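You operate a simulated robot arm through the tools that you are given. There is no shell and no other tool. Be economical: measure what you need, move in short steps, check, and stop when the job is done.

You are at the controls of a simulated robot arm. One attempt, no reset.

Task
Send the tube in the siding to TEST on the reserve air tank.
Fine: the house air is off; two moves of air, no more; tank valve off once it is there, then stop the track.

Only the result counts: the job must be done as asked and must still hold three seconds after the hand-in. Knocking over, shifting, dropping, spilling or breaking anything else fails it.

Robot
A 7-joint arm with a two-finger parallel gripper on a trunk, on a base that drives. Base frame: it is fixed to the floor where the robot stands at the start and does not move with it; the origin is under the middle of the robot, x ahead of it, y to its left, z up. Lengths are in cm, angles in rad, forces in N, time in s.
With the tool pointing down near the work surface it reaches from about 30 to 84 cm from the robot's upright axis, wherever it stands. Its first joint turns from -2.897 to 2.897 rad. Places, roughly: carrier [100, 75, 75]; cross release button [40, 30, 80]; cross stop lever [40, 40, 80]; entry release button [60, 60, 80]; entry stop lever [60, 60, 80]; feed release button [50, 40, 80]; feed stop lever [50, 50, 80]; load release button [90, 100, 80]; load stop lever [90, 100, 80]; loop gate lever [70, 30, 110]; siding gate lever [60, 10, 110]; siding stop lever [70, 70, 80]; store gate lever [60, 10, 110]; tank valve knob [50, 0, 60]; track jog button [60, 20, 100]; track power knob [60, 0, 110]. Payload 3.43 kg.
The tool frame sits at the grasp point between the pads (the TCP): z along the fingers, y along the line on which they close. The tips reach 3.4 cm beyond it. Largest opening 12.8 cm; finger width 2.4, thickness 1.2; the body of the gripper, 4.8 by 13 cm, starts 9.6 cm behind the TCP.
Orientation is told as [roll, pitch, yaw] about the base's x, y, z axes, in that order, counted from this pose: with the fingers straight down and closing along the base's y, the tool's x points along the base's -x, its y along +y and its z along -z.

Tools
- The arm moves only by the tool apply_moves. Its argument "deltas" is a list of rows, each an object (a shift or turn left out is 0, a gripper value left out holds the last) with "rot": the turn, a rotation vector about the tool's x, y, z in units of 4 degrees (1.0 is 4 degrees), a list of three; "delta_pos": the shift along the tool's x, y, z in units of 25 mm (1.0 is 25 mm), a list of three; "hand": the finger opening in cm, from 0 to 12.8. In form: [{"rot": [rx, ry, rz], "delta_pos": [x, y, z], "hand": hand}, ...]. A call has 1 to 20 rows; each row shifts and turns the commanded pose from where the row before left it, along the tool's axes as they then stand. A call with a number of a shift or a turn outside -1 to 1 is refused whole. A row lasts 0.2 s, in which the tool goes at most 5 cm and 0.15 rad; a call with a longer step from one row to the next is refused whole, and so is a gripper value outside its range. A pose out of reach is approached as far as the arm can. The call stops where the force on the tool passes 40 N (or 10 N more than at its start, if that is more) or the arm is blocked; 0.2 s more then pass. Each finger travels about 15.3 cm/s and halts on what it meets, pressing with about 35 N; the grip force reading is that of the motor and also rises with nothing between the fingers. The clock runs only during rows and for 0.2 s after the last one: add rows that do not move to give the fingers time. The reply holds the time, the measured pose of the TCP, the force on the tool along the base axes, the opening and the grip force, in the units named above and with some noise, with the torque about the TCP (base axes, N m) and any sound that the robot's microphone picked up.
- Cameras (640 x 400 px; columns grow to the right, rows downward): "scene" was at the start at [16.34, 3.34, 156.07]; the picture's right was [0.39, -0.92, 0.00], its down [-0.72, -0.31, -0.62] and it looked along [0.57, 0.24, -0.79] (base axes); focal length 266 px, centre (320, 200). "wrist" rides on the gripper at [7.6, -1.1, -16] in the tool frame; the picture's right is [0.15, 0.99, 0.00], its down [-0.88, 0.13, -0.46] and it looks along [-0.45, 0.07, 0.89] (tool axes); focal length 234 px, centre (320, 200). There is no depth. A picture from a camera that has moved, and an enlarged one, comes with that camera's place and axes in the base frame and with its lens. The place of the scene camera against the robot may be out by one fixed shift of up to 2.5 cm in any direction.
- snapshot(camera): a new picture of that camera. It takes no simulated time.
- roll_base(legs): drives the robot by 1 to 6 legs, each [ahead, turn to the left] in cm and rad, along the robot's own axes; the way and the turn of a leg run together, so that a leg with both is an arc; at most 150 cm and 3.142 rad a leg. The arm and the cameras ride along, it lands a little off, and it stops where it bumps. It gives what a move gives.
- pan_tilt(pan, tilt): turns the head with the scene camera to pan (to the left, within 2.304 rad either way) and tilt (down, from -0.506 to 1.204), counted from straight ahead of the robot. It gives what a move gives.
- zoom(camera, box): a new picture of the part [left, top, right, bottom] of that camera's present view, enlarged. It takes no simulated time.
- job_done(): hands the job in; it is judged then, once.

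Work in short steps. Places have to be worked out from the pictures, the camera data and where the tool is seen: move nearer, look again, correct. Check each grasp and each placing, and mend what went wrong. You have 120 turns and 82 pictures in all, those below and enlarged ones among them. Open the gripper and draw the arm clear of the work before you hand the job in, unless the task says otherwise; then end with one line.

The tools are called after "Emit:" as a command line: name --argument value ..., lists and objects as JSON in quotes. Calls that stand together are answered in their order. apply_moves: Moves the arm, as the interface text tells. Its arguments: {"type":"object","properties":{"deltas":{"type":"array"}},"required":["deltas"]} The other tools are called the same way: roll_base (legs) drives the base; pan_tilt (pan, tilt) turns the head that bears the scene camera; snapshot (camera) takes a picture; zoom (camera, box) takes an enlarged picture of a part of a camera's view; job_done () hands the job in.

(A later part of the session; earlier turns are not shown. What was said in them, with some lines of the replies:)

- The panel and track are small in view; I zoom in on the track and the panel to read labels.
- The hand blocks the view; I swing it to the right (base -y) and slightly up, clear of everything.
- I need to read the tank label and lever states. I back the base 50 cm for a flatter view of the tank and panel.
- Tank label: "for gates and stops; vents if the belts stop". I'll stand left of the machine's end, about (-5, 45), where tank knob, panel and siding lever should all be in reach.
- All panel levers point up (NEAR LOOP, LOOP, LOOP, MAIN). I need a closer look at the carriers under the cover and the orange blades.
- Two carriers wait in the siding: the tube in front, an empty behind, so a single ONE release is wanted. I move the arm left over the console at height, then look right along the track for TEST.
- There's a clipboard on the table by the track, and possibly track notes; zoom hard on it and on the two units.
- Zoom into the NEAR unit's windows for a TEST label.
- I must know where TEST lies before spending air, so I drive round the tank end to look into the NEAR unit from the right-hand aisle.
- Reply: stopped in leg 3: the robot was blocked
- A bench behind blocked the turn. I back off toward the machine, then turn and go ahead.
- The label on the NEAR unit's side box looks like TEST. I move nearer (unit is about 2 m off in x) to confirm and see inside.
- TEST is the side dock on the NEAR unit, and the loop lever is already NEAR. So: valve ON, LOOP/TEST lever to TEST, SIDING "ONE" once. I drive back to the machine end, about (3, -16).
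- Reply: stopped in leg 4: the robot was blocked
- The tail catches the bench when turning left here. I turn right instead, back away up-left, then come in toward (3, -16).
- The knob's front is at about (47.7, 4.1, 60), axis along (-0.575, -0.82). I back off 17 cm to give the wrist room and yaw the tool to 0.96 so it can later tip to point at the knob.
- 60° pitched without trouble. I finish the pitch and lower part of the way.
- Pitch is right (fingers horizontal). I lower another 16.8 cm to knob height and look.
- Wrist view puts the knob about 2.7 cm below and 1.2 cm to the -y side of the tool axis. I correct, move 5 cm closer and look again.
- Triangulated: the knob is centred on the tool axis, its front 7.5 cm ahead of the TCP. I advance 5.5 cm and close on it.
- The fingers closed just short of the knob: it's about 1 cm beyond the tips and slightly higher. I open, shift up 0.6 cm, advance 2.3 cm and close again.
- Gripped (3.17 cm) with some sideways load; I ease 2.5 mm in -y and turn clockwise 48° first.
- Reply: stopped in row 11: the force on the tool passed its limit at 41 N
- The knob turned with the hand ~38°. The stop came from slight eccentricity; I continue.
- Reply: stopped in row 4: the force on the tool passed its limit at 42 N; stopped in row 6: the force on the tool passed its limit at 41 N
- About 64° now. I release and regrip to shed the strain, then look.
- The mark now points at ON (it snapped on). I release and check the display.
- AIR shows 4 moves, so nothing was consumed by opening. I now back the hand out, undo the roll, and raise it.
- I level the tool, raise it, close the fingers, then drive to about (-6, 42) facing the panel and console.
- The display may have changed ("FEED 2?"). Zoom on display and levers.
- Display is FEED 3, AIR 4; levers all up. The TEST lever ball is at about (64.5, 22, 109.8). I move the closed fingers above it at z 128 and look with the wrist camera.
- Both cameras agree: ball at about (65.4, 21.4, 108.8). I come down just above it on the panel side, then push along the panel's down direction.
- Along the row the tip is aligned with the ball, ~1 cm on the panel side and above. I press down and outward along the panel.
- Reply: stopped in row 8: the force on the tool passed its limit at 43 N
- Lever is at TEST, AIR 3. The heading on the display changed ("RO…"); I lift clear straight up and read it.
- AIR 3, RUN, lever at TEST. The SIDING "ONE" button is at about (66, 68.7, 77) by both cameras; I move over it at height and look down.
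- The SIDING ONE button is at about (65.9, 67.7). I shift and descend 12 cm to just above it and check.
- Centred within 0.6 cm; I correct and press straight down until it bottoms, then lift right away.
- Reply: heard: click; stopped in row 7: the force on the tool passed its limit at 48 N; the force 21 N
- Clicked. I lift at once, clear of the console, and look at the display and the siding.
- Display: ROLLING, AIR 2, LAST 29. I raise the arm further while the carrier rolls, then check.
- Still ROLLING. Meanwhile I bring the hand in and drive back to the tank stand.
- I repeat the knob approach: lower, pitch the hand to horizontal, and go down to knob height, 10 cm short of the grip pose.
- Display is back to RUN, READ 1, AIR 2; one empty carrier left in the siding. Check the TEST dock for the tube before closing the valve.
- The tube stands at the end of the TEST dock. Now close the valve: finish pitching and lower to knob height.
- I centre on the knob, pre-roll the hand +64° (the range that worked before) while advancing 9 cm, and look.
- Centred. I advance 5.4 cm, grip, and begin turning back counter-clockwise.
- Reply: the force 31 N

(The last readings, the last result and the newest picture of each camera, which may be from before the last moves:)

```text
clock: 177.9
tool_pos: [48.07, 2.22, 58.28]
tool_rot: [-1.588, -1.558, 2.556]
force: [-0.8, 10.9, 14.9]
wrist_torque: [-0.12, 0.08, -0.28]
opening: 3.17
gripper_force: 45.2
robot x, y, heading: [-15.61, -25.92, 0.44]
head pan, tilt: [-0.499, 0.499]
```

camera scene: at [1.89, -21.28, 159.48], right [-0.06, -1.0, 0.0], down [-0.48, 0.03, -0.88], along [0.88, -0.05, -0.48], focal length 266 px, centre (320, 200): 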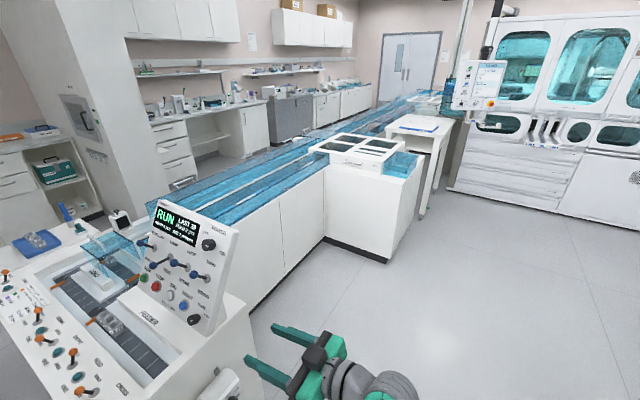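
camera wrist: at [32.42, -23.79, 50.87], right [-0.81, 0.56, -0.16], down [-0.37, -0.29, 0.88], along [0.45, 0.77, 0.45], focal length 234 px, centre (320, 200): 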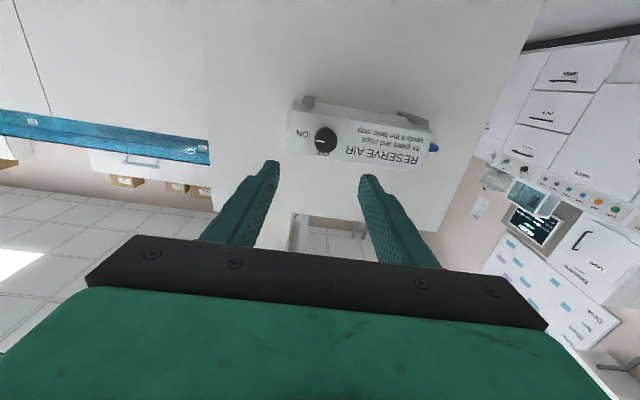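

Rotated the full 64° without a stop. I open and look at the knob.

Emit:
apply_moves --deltas '[{"hand": 7}, {}, {"delta_pos": [0, 0, -1]}, {"delta_pos": [0, 0, -1]}]'

Emit:
zoom --camera "wrist" --box '[220, 60, 460, 210]'

```text
clock: 178.9
tool_pos: [45.29, -1.95, 58.3]
tool_rot: [-1.462, -1.56, 2.426]
force: [-0.5, -0.8, 0.0]
wrist_torque: [-0.01, 0.02, 0.01]
opening: 6.98
gripper_force: 0.1
robot x, y, heading: [-15.59, -25.73, 0.441]
head pan, tilt: [-0.499, 0.499]
```

```text
2.67 times, centred on (340, 135) of wrist
camera zoom: at [37.19, -15.62, 50.69], right [-0.81, 0.56, -0.16], down [-0.37, -0.29, 0.88], along [0.45, 0.77, 0.45], focal length 624 px, centre (267, 373)
```

zoom: 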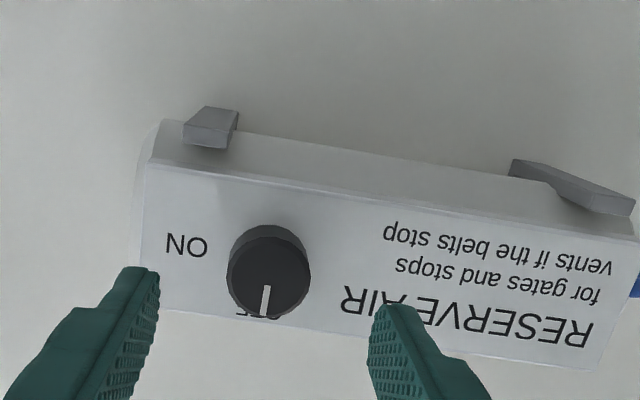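

Valve is back at OFF. I retract, raise and level the hand.

Emit:
apply_moves --deltas '[{"delta_pos": [0, 0, -1]}, {"delta_pos": [0, 0, -1]}, {"delta_pos": [0, 0, -1], "hand": 0}, {"delta_pos": [-1, 0, 0]}, {"delta_pos": [-1, 0, 0]}, {"delta_pos": [-1, 0, 0]}, {"delta_pos": [-1, 0, 0]}, {"delta_pos": [-1, 0, 0]}, {"delta_pos": [-1, 0, 0]}, {"delta_pos": [-1, 0, 0]}, {"delta_pos": [-1, 0, 0]}, {"delta_pos": [-1, 0, 0]}, {"delta_pos": [-1, 0, 0]}, {"delta_pos": [-1, 0, 0]}, {"delta_pos": [-1, 0, 0]}, {"delta_pos": [-1, 0, 0]}, {"delta_pos": [-1, 0, 0]}, {"delta_pos": [-1, 0, 0]}, {"delta_pos": [-1, 0, 0]}, {"delta_pos": [-1, 0, 0]}]'

Emit:
apply_moves --deltas '[{"delta_pos": [-1, 0, 0]}, {"delta_pos": [-1, 0, 0]}, {"rot": [0, 1, 0]}, {"rot": [0, 1, 0]}, {"rot": [0, 1, 0]}, {"rot": [0, 1, 0]}, {"rot": [0, 1, 0]}, {"rot": [0, 1, 0]}, {"rot": [0, 1, 0]}, {"rot": [0, 1, 0]}, {"rot": [0, 1, 0]}, {"rot": [0, 1, 0]}, {"rot": [0, 1, 0]}, {"rot": [0, 1, 0]}, {"rot": [0, 1, 0]}, {"rot": [0, 1, 0]}, {"rot": [0, 1, 0]}, {"rot": [0, 1, 0]}, {"rot": [0, 1, 0]}, {"rot": [0, 1, 0]}]'

Emit:
apply_moves --deltas '[{"rot": [0, 1, 0]}, {"rot": [0, 1, 0]}, {"rot": [0, 1, 0]}, {"rot": [0, 1, 0]}, {"rot": [0, 0.3, 0]}, {"delta_pos": [0, 0, -1]}, {"delta_pos": [0, 0, -1]}, {"delta_pos": [0, 0, -1]}, {"delta_pos": [0, 0, -1]}, {"delta_pos": [0, 0, -1]}, {"delta_pos": [0, 0, -1]}, {"delta_pos": [0, 0, -1]}, {"delta_pos": [0, 0, -1]}, {"delta_pos": [0, 0, -1]}]'

Emit:
roll_base --legs '[[0, 1.01], [68, 0], [0, -1.17]]'

```text
clock: 183.1
tool_pos: [40.5, -7.97, 100.84]
tool_rot: [-1.476, -1.562, 2.442]
force: [-0.6, 0.5, -0.4]
wrist_torque: [0.0, -0.06, 0.02]
opening: 0.0
gripper_force: 33.4
robot x, y, heading: [-15.5, -25.71, 0.441]
head pan, tilt: [-0.499, 0.499]
```

```text
clock: 187.3
tool_pos: [40.55, -7.88, 105.67]
tool_rot: [-0.01, -0.313, 0.968]
force: [-0.1, 0.1, 0.0]
wrist_torque: [0.03, -0.02, 0.0]
opening: 0.0
gripper_force: 32.9
robot x, y, heading: [-15.57, -25.43, 0.438]
head pan, tilt: [-0.499, 0.499]
```

```text
clock: 190.3
tool_pos: [40.25, -7.96, 128.07]
tool_rot: [-0.01, -0.011, 0.969]
force: [0.2, -0.2, -0.2]
wrist_torque: [-0.02, 0.01, -0.02]
opening: 0.0
gripper_force: 33.4
robot x, y, heading: [-15.68, -25.37, 0.439]
head pan, tilt: [-0.499, 0.499]
```

```text
clock: 200.3
tool_pos: [49.78, 50.42, 128.1]
tool_rot: [-0.011, -0.012, 0.818]
force: [-0.1, -0.8, -0.9]
wrist_torque: [-0.01, 0.01, 0.02]
opening: 0.01
gripper_force: 33.5
robot x, y, heading: [-8.09, 41.44, 0.285]
head pan, tilt: [-0.499, 0.499]
```

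Now I yaw the tool to face the panel (yaw about -0.62) and tilt it 58° to line up with the STOP button's axis.

Emit:
apply_moves --deltas '[{"rot": [0, 0, 1]}, {"rot": [0, 0, 1]}, {"rot": [0, 0, 1]}, {"rot": [0, 0, 1]}, {"rot": [0, 0, 1]}, {"rot": [0, 0, 1]}, {"rot": [0, 0, 1]}, {"rot": [0, 0, 1]}, {"rot": [0, 0, 1]}, {"rot": [0, 0, 1]}, {"rot": [0, 0, 1]}, {"rot": [0, 0, 1]}, {"rot": [0, 0, 1]}, {"rot": [0, 0, 1]}, {"rot": [0, 0, 1]}, {"rot": [0, 0, 1]}, {"rot": [0, 0, 1]}, {"rot": [0, 0, 1]}, {"rot": [0, 0, 1]}, {"rot": [0, 0, 1]}]'

Emit:
apply_moves --deltas '[{"rot": [0, 0, 0.55]}, {"rot": [0, -1, 0]}, {"rot": [0, -1, 0]}, {"rot": [0, -1, 0]}, {"rot": [0, -1, 0]}, {"rot": [0, -1, 0]}, {"rot": [0, -1, 0]}, {"rot": [0, -1, 0]}, {"rot": [0, -1, 0]}, {"rot": [0, -1, 0]}, {"rot": [0, -1, 0]}, {"rot": [0, -1, 0]}, {"rot": [0, -1, 0]}, {"rot": [0, -1, 0]}, {"rot": [0, -1, 0]}, {"rot": [0, -0.3, 0]}]'

```text
clock: 204.5
tool_pos: [49.83, 50.42, 128.27]
tool_rot: [0.01, -0.011, -0.58]
force: [0.1, -0.3, -0.3]
wrist_torque: [0.01, 0.04, 0.01]
opening: 0.01
gripper_force: 33.4
robot x, y, heading: [-8.12, 41.29, 0.283]
head pan, tilt: [-0.499, 0.499]
```

```text
clock: 207.9
tool_pos: [49.65, 50.37, 128.23]
tool_rot: [0.022, -1.012, -0.639]
force: [-0.1, 0.0, 0.0]
wrist_torque: [-0.02, 0.01, 0.0]
opening: 0.0
gripper_force: 32.5
robot x, y, heading: [-8.55, 41.2, 0.284]
head pan, tilt: [-0.499, 0.499]
```

Emit:
apply_moves --deltas '[{"delta_pos": [0.43, -0.365, 0.943]}, {"delta_pos": [0.43, -0.365, 0.943]}, {"delta_pos": [0.43, -0.365, 0.943]}, {"delta_pos": [0.43, -0.365, 0.943]}, {"delta_pos": [0.43, -0.365, 0.943]}, {"delta_pos": [0.43, -0.365, 0.943]}, {"delta_pos": [0.43, -0.365, 0.943]}, {"delta_pos": [0.43, -0.365, 0.943]}, {"delta_pos": [0.43, -0.365, 0.943]}, {"delta_pos": [0.43, -0.365, 0.943]}, {"delta_pos": [0.43, -0.365, 0.943]}, {"delta_pos": [0.43, -0.365, 0.943]}]'

Emit:
snapshot --camera "wrist"

```text
clock: 210.5
tool_pos: [57.52, 31.76, 101.89]
tool_rot: [0.022, -1.013, -0.638]
force: [0.3, -0.9, -0.3]
wrist_torque: [-0.01, 0.0, 0.0]
opening: 0.01
gripper_force: 33.5
robot x, y, heading: [-8.3, 41.21, 0.281]
head pan, tilt: [-0.499, 0.499]
```

```text
12 pictures are left
camera wrist: at [42.57, 41.04, 104.07], right [0.51, 0.85, -0.11], down [0.14, 0.05, 0.99], along [0.85, -0.52, -0.09], focal length 234 px, centre (320, 200)
```

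wrist: 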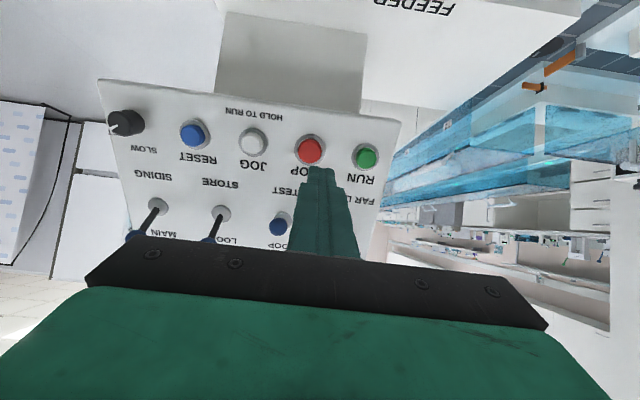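

STOP is on axis vertically, about 1 cm to the -y side. I shift and advance 5 cm, then recheck.

Emit:
apply_moves --deltas '[{"delta_pos": [0, -0.42, 0]}, {"delta_pos": [0, 0, 1]}, {"delta_pos": [0, 0, 1]}]'

Emit:
zoom --camera "wrist" --box '[240, 80, 400, 230]'

```text
clock: 211.3
tool_pos: [60.52, 28.39, 99.29]
tool_rot: [0.02, -1.011, -0.638]
force: [0.5, -0.1, 0.6]
wrist_torque: [-0.02, 0.04, 0.02]
opening: 0.0
gripper_force: 32.7
robot x, y, heading: [-8.48, 41.55, 0.282]
head pan, tilt: [-0.499, 0.499]
```

```text
2.67 times, centred on (320, 155) of wrist
camera zoom: at [45.51, 37.82, 101.3], right [0.51, 0.85, -0.11], down [0.14, 0.05, 0.99], along [0.85, -0.52, -0.09], focal length 624 px, centre (320, 320)
```

zoom: 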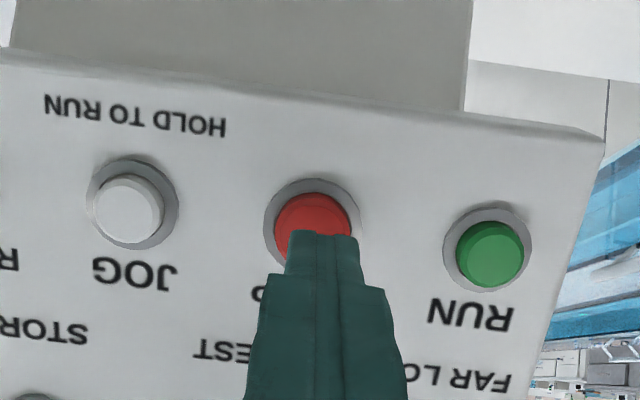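

Aligned within 2 mm. I press along the axis until it clicks or the force stops it.

Emit:
apply_moves --deltas '[{"delta_pos": [-0.08, -0.05, 0.4]}, {"delta_pos": [0, 0, 0.4]}, {"delta_pos": [0, 0, 0.4]}, {"delta_pos": [0, 0, 0.3]}, {"delta_pos": [0, 0, 0.3]}, {"delta_pos": [0, 0, 0.3]}, {"delta_pos": [0, 0, 0.3]}]'

```text
clock: 212.3
tool_pos: [62.7, 26.86, 97.76]
tool_rot: [0.026, -1.013, -0.637]
force: [-30.3, 10.0, 11.9]
wrist_torque: [-0.07, -0.08, -0.36]
opening: 0.0
gripper_force: 33.5
robot x, y, heading: [-8.25, 41.66, 0.285]
head pan, tilt: [-0.499, 0.499]
heard: click
stopped in row 5: the force on the tool passed its limit at 48 N (the readings are from after the stop); the commanded pose is now the measured one
```

Clicked. I back the hand straight out and up, and read the display.

Emit:
apply_moves --deltas '[{"delta_pos": [0, 0, -1]}, {"delta_pos": [0, 0, -1]}, {"delta_pos": [0, 0, -1]}, {"delta_pos": [0, 0, -1]}, {"delta_pos": [-0.4, 0.3, -0.9]}, {"delta_pos": [-0.4, 0.3, -0.9]}, {"delta_pos": [-0.4, 0.3, -0.9]}, {"delta_pos": [-0.4, 0.3, -0.9]}, {"delta_pos": [-0.4, 0.3, -0.9]}, {"delta_pos": [-0.4, 0.3, -0.9]}, {"delta_pos": [-0.4, 0.3, -0.9]}, {"delta_pos": [-0.4, 0.3, -0.9], "hand": 6}]'

Emit:
pan_tilt --pan -0.4 --tilt 0.7

Emit:
snapshot --camera "scene"

```text
clock: 214.9
tool_pos: [50.17, 42.64, 119.22]
tool_rot: [0.021, -1.009, -0.635]
force: [-0.3, -0.5, 0.3]
wrist_torque: [0.01, 0.01, -0.02]
opening: 6.01
gripper_force: 0.0
robot x, y, heading: [-7.72, 41.25, 0.283]
head pan, tilt: [-0.499, 0.499]
```

```text
clock: 215.6
tool_pos: [50.21, 42.77, 119.25]
tool_rot: [0.022, -1.011, -0.635]
force: [0.0, 0.0, 0.5]
wrist_torque: [-0.01, -0.03, 0.0]
opening: 6.0
gripper_force: 0.1
robot x, y, heading: [-8.06, 41.3, 0.285]
head pan, tilt: [-0.4, 0.7]
```

```text
10 pictures are left
camera scene: at [9.3, 43.74, 157.72], right [-0.11, -0.99, 0.0], down [-0.64, 0.07, -0.77], along [0.76, -0.09, -0.64], focal length 266 px, centre (320, 200)
```

scene: 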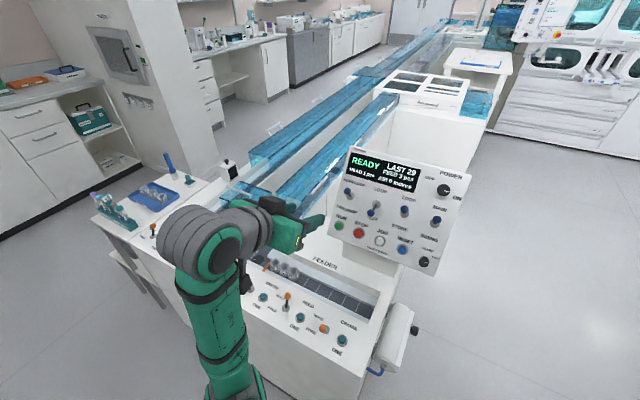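

Emit:
zoom --camera "scene" --box '[320, 135, 480, 285]'

Emit:
zoom --camera "scene" --box '[370, 60, 510, 150]'

Emit:
zoom --camera "scene" --box '[80, 160, 380, 360]'

```text
2.67 times, centred on (400, 210) of scene
camera zoom: at [9.3, 43.74, 157.72], right [-0.11, -0.99, 0.0], down [-0.64, 0.07, -0.77], along [0.76, -0.09, -0.64], focal length 708 px, centre (107, 173)
```

zoom: 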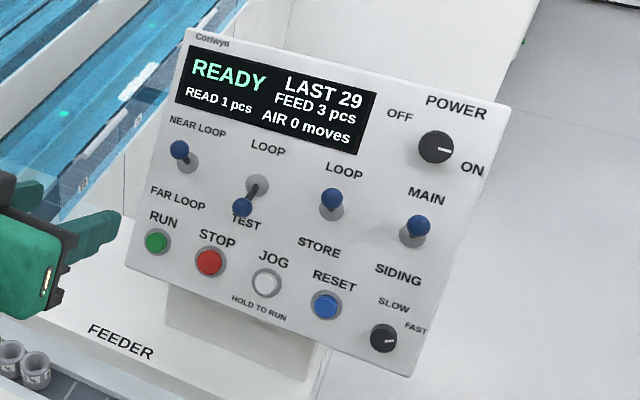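

```text
4.44 times, centred on (440, 105) of scene
camera zoom: at [9.3, 43.74, 157.72], right [-0.11, -0.99, 0.0], down [-0.64, 0.07, -0.77], along [0.76, -0.09, -0.64], focal length 1180 px, centre (-213, 622)
```

zoom: 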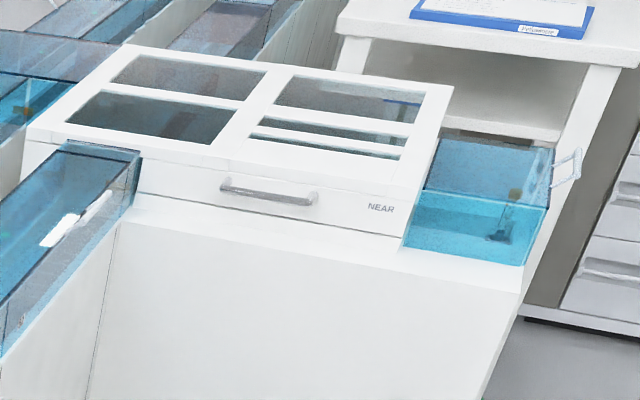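

```text
2.00 times, centred on (230, 260) of scene
camera zoom: at [9.3, 43.74, 157.72], right [-0.11, -0.99, 0.0], down [-0.64, 0.07, -0.77], along [0.76, -0.09, -0.64], focal length 531 px, centre (500, 80)
```

zoom: 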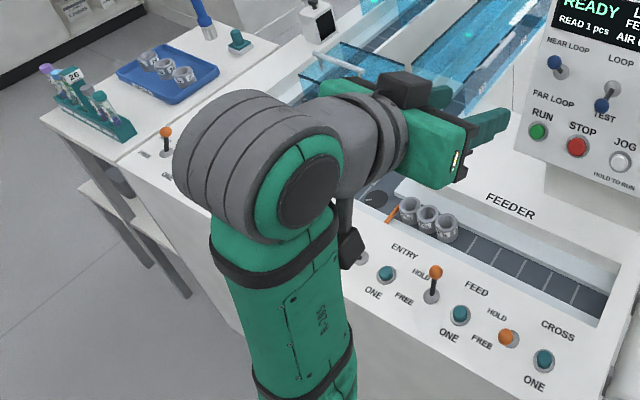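

Track READY (stopped), tank off with 2 moves used, tube at TEST. I draw the arm up and back clear.

Emit:
apply_moves --deltas '[{"delta_pos": [-0.85, 0, -0.53]}, {"delta_pos": [-0.85, 0, -0.53]}, {"delta_pos": [-0.85, 0, -0.53]}, {"delta_pos": [-0.85, 0, -0.53]}, {"delta_pos": [-0.85, 0, -0.53]}, {"delta_pos": [-0.85, 0, -0.53]}]'

Emit:
roll_base --legs '[[-35, 0]]'

Emit:
snapshot --camera "scene"

```text
clock: 217.0
tool_pos: [50.41, 42.66, 134.52]
tool_rot: [0.023, -1.01, -0.638]
force: [-0.1, 0.4, -0.3]
wrist_torque: [-0.03, 0.0, 0.01]
opening: 6.0
gripper_force: 0.2
robot x, y, heading: [-8.11, 41.4, 0.288]
head pan, tilt: [-0.4, 0.7]
```

```text
clock: 219.2
tool_pos: [17.19, 32.95, 134.36]
tool_rot: [0.024, -1.009, -0.638]
force: [0.4, -0.4, 0.1]
wrist_torque: [-0.02, 0.0, 0.0]
opening: 6.0
gripper_force: 0.0
robot x, y, heading: [-41.54, 31.82, 0.286]
head pan, tilt: [-0.4, 0.7]
```

```text
6 pictures are left
camera scene: at [-23.8, 34.04, 157.71], right [-0.12, -0.99, 0.0], down [-0.64, 0.07, -0.77], along [0.76, -0.09, -0.64], focal length 266 px, centre (320, 200)
```

scene: 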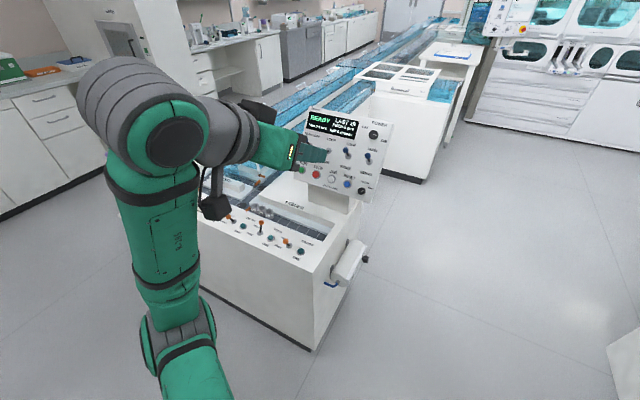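

The arm is clear, the track is stopped, and the tube is in the TEST dock, so I hand the job in.

Emit:
job_done

```text
The job is handed in.
```

The tube from the siding is in the TEST dock; it took two moves of air from the reserve tank, the tank valve is off and the track is stopped.
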